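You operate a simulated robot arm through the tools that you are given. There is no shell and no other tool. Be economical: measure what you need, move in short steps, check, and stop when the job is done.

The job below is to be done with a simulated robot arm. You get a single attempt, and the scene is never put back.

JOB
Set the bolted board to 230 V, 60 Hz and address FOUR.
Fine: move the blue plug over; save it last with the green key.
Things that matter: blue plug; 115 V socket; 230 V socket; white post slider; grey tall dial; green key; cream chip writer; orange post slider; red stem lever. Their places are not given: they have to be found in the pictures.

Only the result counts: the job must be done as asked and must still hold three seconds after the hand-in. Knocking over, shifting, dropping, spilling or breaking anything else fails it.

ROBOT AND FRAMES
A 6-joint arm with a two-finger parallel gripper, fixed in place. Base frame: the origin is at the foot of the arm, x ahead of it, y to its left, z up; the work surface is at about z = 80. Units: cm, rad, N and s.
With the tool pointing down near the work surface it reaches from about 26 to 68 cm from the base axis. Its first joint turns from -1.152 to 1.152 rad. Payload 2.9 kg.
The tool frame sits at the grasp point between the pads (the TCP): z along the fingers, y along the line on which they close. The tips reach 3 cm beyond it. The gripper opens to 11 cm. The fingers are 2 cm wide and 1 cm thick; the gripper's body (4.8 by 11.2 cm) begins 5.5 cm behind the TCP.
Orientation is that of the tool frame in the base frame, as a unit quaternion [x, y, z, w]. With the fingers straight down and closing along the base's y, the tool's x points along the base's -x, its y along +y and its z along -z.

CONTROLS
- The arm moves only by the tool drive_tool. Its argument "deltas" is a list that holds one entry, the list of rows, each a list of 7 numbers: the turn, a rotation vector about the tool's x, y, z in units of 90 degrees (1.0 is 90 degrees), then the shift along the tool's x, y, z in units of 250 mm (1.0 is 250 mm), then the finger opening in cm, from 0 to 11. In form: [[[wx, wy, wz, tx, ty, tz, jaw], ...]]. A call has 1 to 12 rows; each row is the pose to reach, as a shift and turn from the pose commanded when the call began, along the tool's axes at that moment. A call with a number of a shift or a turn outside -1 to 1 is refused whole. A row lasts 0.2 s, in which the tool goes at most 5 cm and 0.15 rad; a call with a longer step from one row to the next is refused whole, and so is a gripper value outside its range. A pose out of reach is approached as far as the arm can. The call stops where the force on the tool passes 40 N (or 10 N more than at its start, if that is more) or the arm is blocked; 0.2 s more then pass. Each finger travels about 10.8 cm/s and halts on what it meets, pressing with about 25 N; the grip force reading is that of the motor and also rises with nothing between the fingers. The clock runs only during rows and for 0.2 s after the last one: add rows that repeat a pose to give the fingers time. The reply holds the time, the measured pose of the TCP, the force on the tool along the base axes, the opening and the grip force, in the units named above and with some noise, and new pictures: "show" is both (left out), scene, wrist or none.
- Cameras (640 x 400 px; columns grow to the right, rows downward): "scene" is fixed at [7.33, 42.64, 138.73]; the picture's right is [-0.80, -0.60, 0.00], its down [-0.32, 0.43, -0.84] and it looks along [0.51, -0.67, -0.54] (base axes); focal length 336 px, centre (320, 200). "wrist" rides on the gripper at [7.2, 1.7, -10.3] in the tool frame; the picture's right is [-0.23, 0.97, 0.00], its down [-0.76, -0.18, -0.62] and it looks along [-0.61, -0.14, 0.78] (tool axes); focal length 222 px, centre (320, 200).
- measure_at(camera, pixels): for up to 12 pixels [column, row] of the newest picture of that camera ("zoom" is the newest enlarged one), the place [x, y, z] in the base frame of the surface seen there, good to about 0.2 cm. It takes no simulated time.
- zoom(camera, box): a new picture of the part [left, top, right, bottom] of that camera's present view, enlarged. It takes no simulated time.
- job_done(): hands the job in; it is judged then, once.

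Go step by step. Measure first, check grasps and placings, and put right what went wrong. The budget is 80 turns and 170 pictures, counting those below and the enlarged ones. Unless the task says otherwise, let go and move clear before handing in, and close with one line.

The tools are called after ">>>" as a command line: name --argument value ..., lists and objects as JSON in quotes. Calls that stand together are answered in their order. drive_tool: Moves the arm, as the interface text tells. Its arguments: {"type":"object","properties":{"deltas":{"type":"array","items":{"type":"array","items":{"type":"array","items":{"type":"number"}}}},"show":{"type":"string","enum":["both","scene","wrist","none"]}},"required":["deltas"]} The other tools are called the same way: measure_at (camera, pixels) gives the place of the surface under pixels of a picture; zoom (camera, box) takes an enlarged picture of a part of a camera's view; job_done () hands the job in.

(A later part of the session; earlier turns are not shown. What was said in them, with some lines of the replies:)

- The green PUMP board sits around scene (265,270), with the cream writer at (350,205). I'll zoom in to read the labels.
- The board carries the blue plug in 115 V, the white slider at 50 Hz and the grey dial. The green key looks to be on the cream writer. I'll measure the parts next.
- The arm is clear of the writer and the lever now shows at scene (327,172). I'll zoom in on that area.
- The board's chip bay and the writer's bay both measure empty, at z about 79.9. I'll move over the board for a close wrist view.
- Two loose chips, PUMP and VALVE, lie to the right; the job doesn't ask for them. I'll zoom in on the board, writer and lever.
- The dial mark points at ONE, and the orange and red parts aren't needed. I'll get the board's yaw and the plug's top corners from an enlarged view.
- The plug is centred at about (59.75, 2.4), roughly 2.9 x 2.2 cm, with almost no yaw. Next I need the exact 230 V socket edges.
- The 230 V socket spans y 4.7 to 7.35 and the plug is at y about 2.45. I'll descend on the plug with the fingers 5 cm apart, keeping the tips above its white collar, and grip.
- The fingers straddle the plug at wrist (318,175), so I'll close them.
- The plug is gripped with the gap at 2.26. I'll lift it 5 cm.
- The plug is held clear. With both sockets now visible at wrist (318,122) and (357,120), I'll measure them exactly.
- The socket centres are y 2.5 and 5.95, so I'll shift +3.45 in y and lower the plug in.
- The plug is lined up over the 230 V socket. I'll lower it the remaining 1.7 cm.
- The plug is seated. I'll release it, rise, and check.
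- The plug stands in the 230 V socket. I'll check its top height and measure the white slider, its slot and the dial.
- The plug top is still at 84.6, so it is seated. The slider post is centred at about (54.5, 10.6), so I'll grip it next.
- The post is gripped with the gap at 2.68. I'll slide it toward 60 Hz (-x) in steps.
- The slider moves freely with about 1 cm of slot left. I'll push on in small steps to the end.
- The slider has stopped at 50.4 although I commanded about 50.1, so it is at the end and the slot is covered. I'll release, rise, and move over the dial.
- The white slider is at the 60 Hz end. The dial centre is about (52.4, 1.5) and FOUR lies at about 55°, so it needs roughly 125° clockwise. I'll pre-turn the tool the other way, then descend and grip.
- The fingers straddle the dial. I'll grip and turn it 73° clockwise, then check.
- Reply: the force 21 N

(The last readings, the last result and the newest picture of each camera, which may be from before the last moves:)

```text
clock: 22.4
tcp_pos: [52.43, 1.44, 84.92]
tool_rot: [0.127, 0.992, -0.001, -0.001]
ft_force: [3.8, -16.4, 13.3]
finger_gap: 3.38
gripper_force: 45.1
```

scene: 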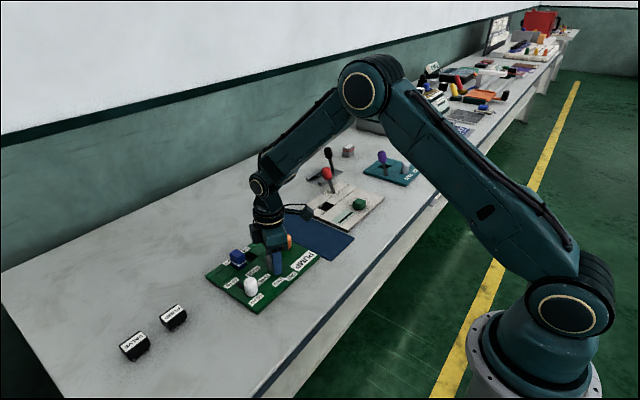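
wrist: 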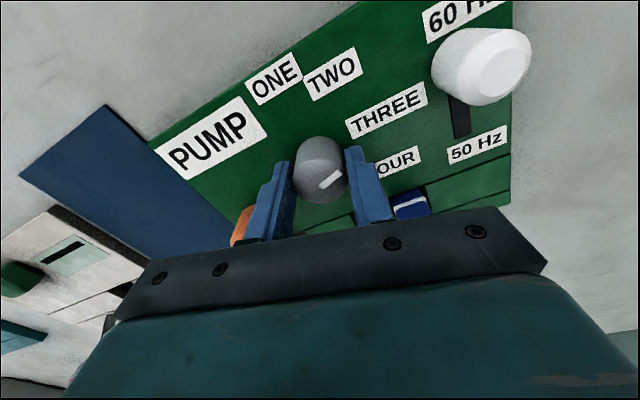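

The dial turns with the grip and its mark is now near THREE. I'll turn it another 50°.

>>> drive_tool --deltas '[[[0, 0, 0.09, 0, 0, 0, 2], [0, 0, 0.18, 0, 0, 0, 2], [0, 0, 0.27, 0, 0, 0, 2], [0, 0, 0.36, 0, 0, 0, 2], [0, 0, 0.45, 0, 0, 0, 2], [0, 0, 0.54, 0, 0, 0, 2], [0, 0, 0.54, 0, 0, 0, 2]]]' --show "wrist"

>>> zoom --camera "scene" --box '[220, 210, 320, 310]'

```text
clock: 24.0
tcp_pos: [52.44, 1.64, 84.93]
tool_rot: [0.523, 0.852, 0.0, 0.001]
ft_force: [5.3, -11.6, 21.6]
finger_gap: 3.37
gripper_force: 45.1
```

wrist: 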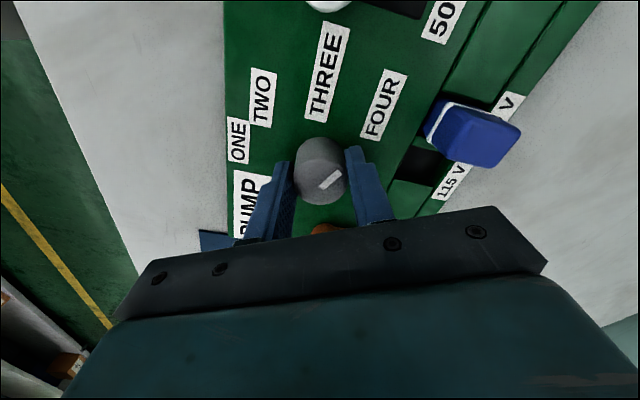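

```text
4.00 times, centred on (270, 260) of scene
```

zoom: 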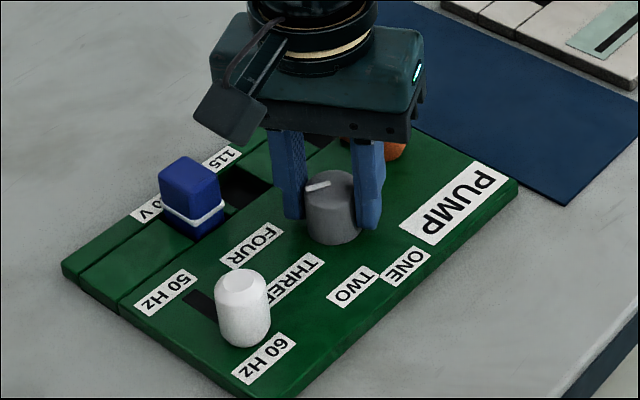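

I'll release the dial, rise, and check where the mark settled.

>>> drive_tool --deltas '[[[0, 0, 0, 0, 0, 0, 3.6], [0, 0, 0, 0, 0, 0, 5], [0, 0, 0, 0, 0, -0.1, 5], [0, 0, 0, 0, 0, -0.25, 5], [0, 0, 0, 0, 0, -0.4, 5], [0, 0, 0, 0, 0, -0.4, 5]]]'

>>> zoom --camera "scene" --box '[240, 230, 300, 290]'

```text
clock: 25.4
tcp_pos: [52.23, 1.45, 94.96]
tool_rot: [0.522, 0.853, 0.0, 0.0]
ft_force: [0.4, -0.4, 0.3]
finger_gap: 5.04
gripper_force: 0.1
```

scene: 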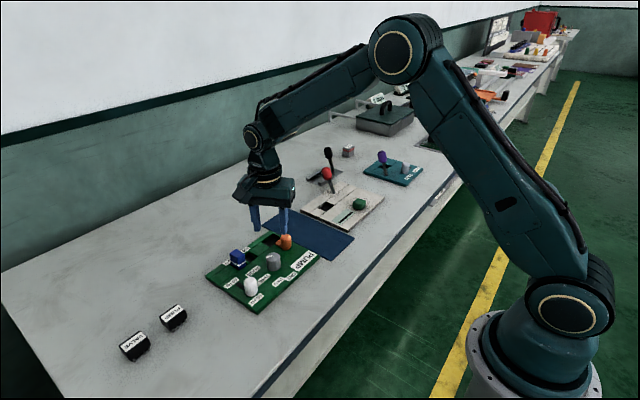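
wrist: 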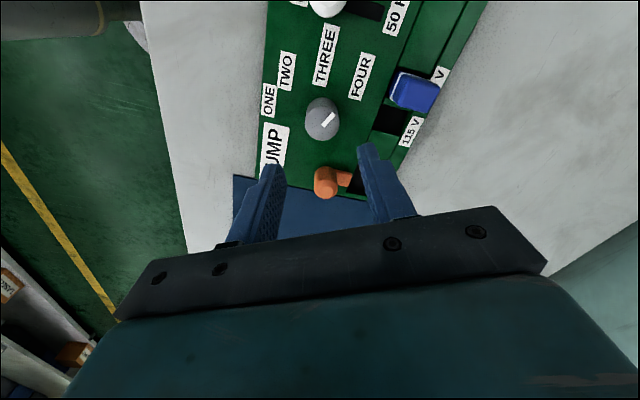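

```text
6.67 times, centred on (270, 260) of scene
```

zoom: 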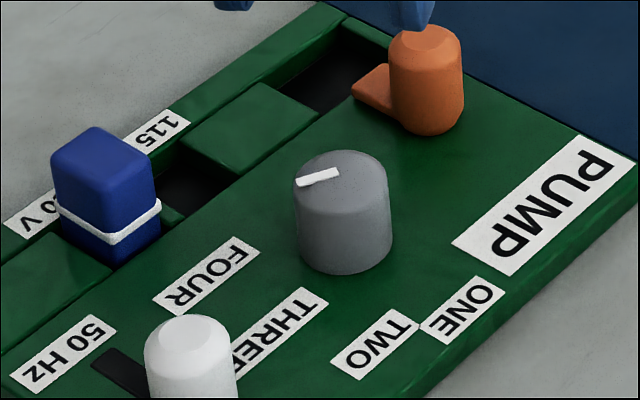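

>>> measure_at --camera "zoom" --pixels '[[299, 182], [337, 173], [318, 178]]'

>>> zoom --camera "wrist" --box '[250, 20, 450, 150]'

```text
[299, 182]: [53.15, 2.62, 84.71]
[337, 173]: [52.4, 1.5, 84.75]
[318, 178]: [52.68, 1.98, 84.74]
```

```text
3.08 times, centred on (350, 85) of wrist
```

zoom: 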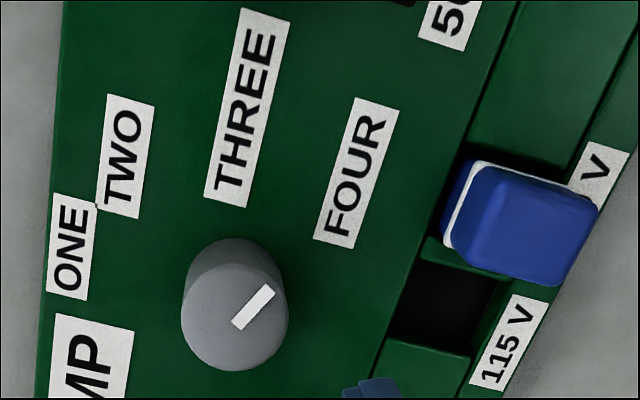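

The mark is at about 56° and the FOUR label at about 54°, so the dial is set. I'll turn the tool back and rise, then go to the green key.

>>> drive_tool --deltas '[[[0, 0, -0.09, 0, 0, 0, 3], [0, 0, -0.18, 0, 0, 0, 1], [0, 0, -0.27, 0, 0, -0.05, 0], [0, 0, -0.36, 0, 0, -0.1, 0], [0, 0, -0.45, 0, 0, -0.15, 0], [0, 0, -0.54, 0, 0, -0.2, 0], [0, 0, -0.63, 0, 0, -0.2, 0], [0, 0, -0.7, 0, 0, -0.2, 0], [0, 0, -0.7, 0, 0, -0.2, 0]]]' --show "wrist"

```text
clock: 27.4
tcp_pos: [52.46, 1.64, 99.85]
tool_rot: [-0.001, 1.0, -0.001, 0.0]
ft_force: [0.1, -0.1, -1.0]
finger_gap: 0.02
gripper_force: 25.3
```

wrist: 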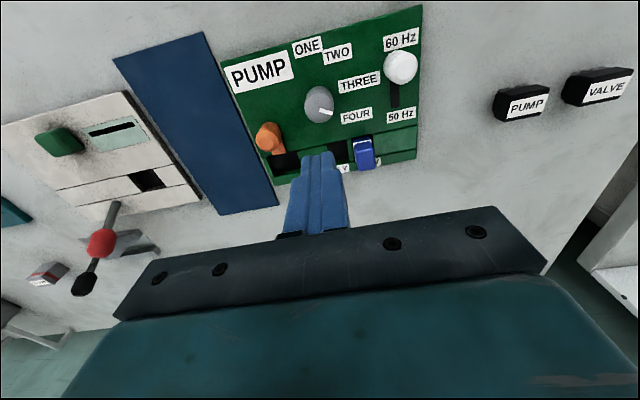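

All three settings look right. I'll move toward the key.

>>> drive_tool --deltas '[[[0, 0, 0, 0.03, -0.17, 0, 0], [0, 0, 0, 0.06, -0.34, 0, 0], [0, 0, 0, 0.09, -0.51, 0, 0], [0, 0, 0, 0.12, -0.68, 0, 0], [0, 0, 0, 0.15, -0.85, 0, 0], [0, 0, 0, 0.184, -1.0, 0.05, 0], [0, 0, 0, 0.184, -1.0, 0.05, 0]]]'

>>> zoom --camera "wrist" --box '[130, 20, 350, 190]'

>>> zoom --camera "scene" --box '[330, 180, 390, 230]'

```text
clock: 29.0
tcp_pos: [47.8, -23.42, 98.84]
tool_rot: [0.0, 1.0, 0.0, 0.0]
ft_force: [-0.7, 0.5, -0.1]
finger_gap: 0.01
gripper_force: 25.4
```

scene: 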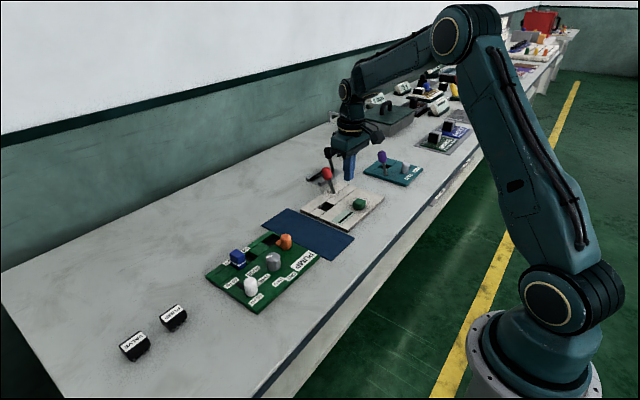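
wrist: 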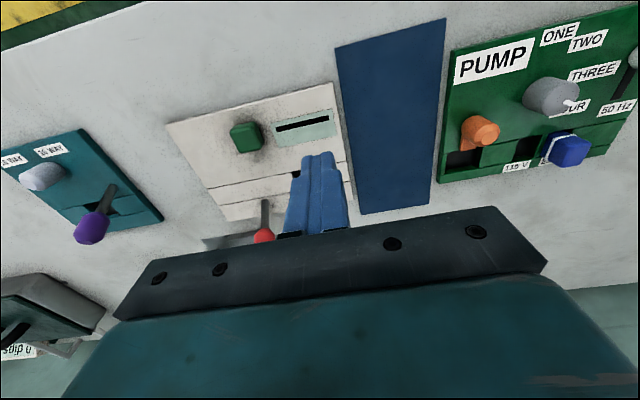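

```text
2.35 times, centred on (240, 105) of wrist
```

zoom: 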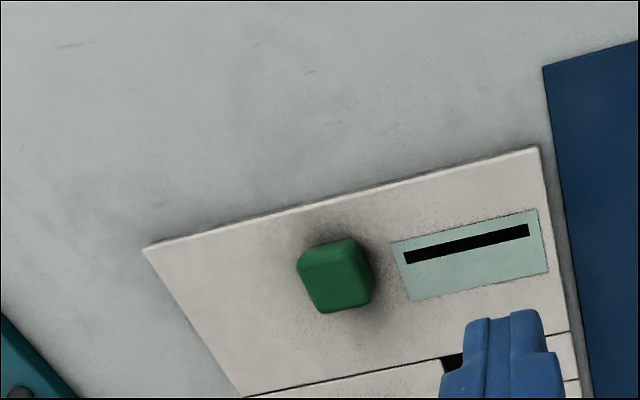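

```text
8.00 times, centred on (360, 205) of scene
```

zoom: 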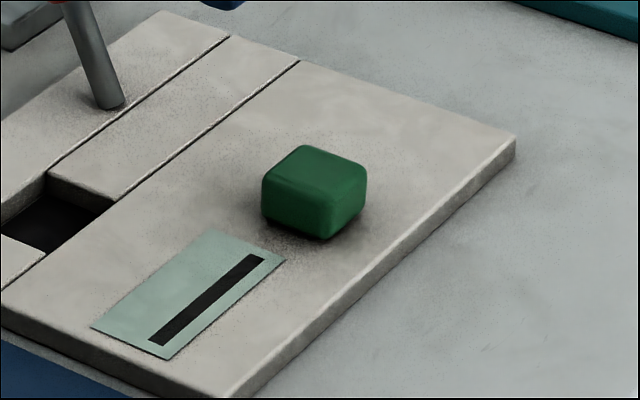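

The green key is a raised push key on the writer. I'll measure its top.

>>> measure_at --camera "zoom" --pixels '[[315, 170], [305, 148], [360, 172], [268, 185], [325, 205], [315, 235]]'

>>> measure_at --camera "wrist" --pixels '[[247, 138], [236, 128], [253, 124], [259, 147], [242, 150], [238, 220], [266, 235]]'

```text
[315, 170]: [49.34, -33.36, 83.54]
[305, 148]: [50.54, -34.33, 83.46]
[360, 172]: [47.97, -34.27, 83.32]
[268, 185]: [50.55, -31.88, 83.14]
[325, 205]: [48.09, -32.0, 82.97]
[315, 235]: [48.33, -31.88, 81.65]
```

```text
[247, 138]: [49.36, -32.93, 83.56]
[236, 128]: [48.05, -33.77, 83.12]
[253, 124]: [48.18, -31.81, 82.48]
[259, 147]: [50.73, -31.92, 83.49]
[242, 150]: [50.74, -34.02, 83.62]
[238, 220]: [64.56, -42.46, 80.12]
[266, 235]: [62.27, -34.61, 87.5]
```

The key is centred at (49.35, -33.0) with its top at 83.55. I'll hover the closed fingertips just above it.

>>> drive_tool --deltas '[[[0, 0, 0, -0.02, -0.13, 0, 0], [0, 0, 0, -0.04, -0.26, 0, 0], [0, 0, 0, -0.062, -0.384, 0, 0], [0, 0, 0, -0.062, -0.384, 0.15, 0], [0, 0, 0, -0.062, -0.384, 0.3, 0], [0, 0, 0, -0.062, -0.384, 0.42, 0], [0, 0, 0, -0.062, -0.384, 0.454, 0], [0, 0, 0, -0.062, -0.384, 0.454, 0]]]'

>>> zoom --camera "scene" --box '[310, 160, 400, 230]'

```text
clock: 30.8
tcp_pos: [49.5, -32.98, 87.24]
tool_rot: [-0.001, 1.0, 0.0, 0.0]
ft_force: [0.5, 0.7, -0.6]
finger_gap: 0.0
gripper_force: 25.3
```

scene: 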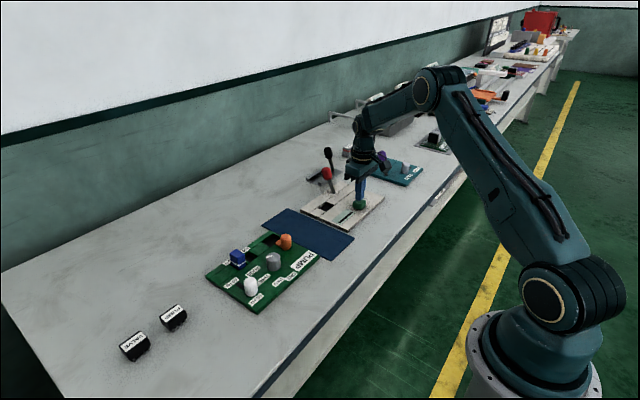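
wrist: 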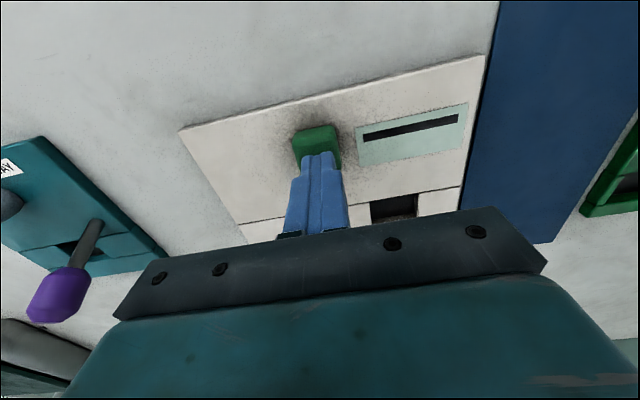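

```text
5.71 times, centred on (355, 195) of scene
```

zoom: 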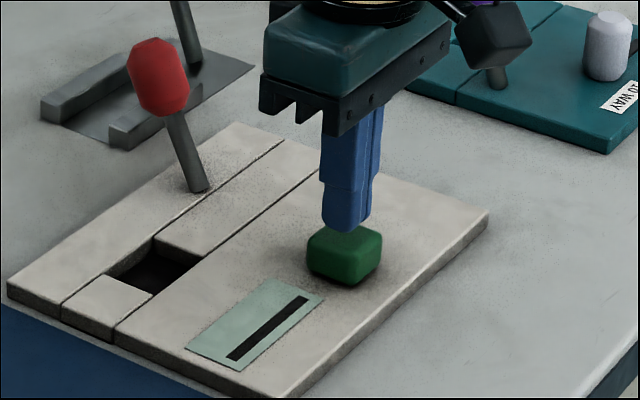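

The tip is centred over the key. I'll press down in small steps and watch the force.

>>> drive_tool --deltas '[[[0, 0, 0, 0, 0, 0.016, 0], [0, 0, 0, 0, 0, 0.028, 0], [0, 0, 0, 0, 0, 0.036, 0], [0, 0, 0, 0, 0, 0.044, 0], [0, 0, 0, 0, 0, 0.052, 0], [0, 0, 0, 0, 0, 0.06, 0]]]'

>>> zoom --camera "scene" --box '[310, 160, 400, 230]'

```text
clock: 32.2
tcp_pos: [49.34, -33.01, 85.81]
tool_rot: [0.0, 1.0, -0.001, -0.001]
ft_force: [-3.2, 0.3, 5.1]
finger_gap: 0.0
gripper_force: 24.7
```

scene: 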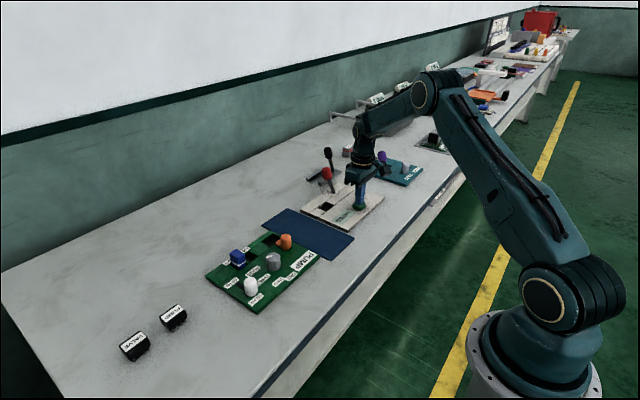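
wrist: 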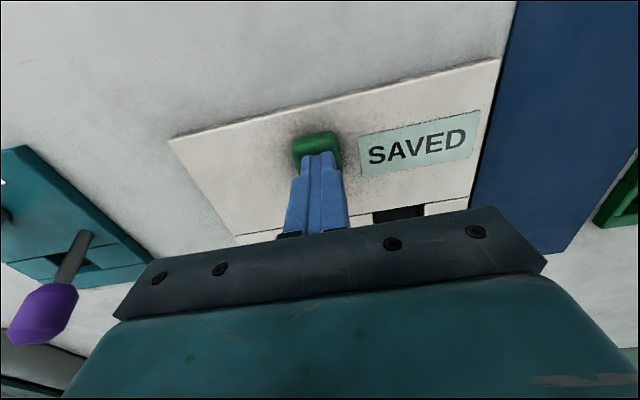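

```text
5.71 times, centred on (355, 195) of scene
```

zoom: 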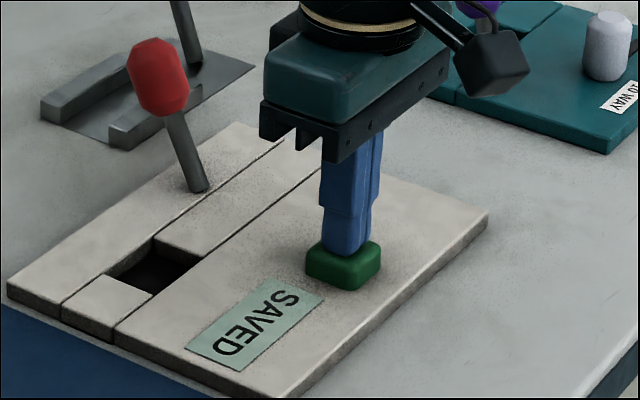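

The writer's display now reads SAVED. I'll rise clear and do a final check of the board.

>>> drive_tool --deltas '[[[0, 0, 0, 0, 0, -0.06, 0], [0, 0, 0, 0, 0, -0.2, 0], [0, 0, 0, 0, 0, -0.35, 0], [0, 0, 0, 0, 0, -0.5, 0], [0, 0, 0, 0, 0, -0.5, 0]]]'

>>> zoom --camera "scene" --box '[200, 180, 400, 315]'

```text
clock: 33.4
tcp_pos: [49.25, -33.02, 98.32]
tool_rot: [-0.001, 1.0, 0.0, 0.0]
ft_force: [0.3, -0.3, -0.3]
finger_gap: 0.03
gripper_force: 25.5
```

scene: 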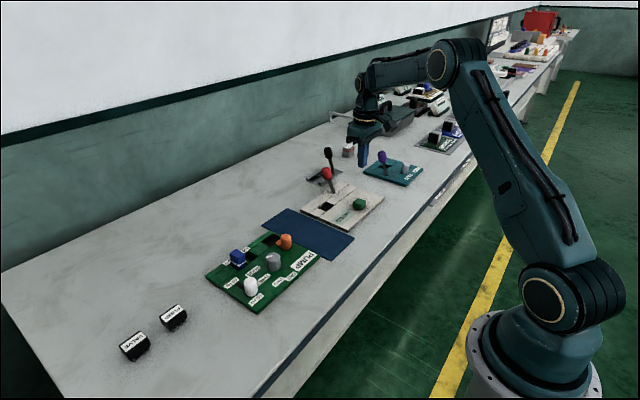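
wrist: 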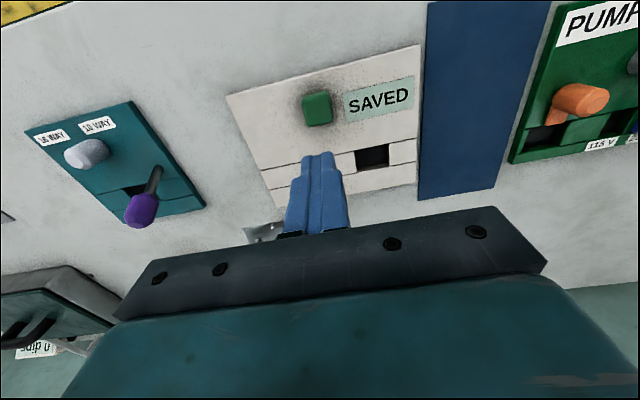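

```text
2.96 times, centred on (300, 248) of scene
```

zoom: 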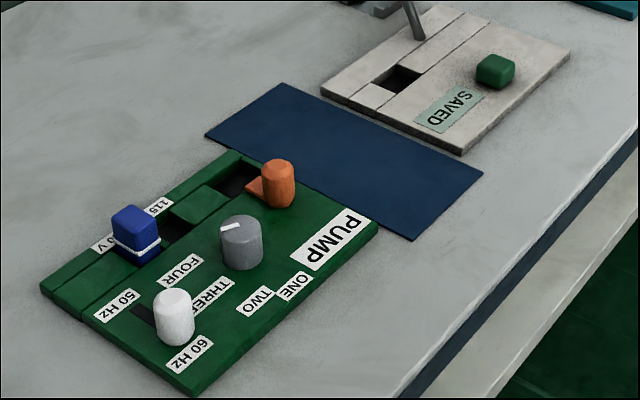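

The plug is in 230 V, the slider at 60 Hz and the dial on FOUR. The display still reads SAVED and the arm is clear, so I'm handing in.

>>> job_done

```text
The job is handed in.
```

The board is set to 230 V, 60 Hz and address FOUR. I pressed the green key last, and the writer's display reads SAVED.
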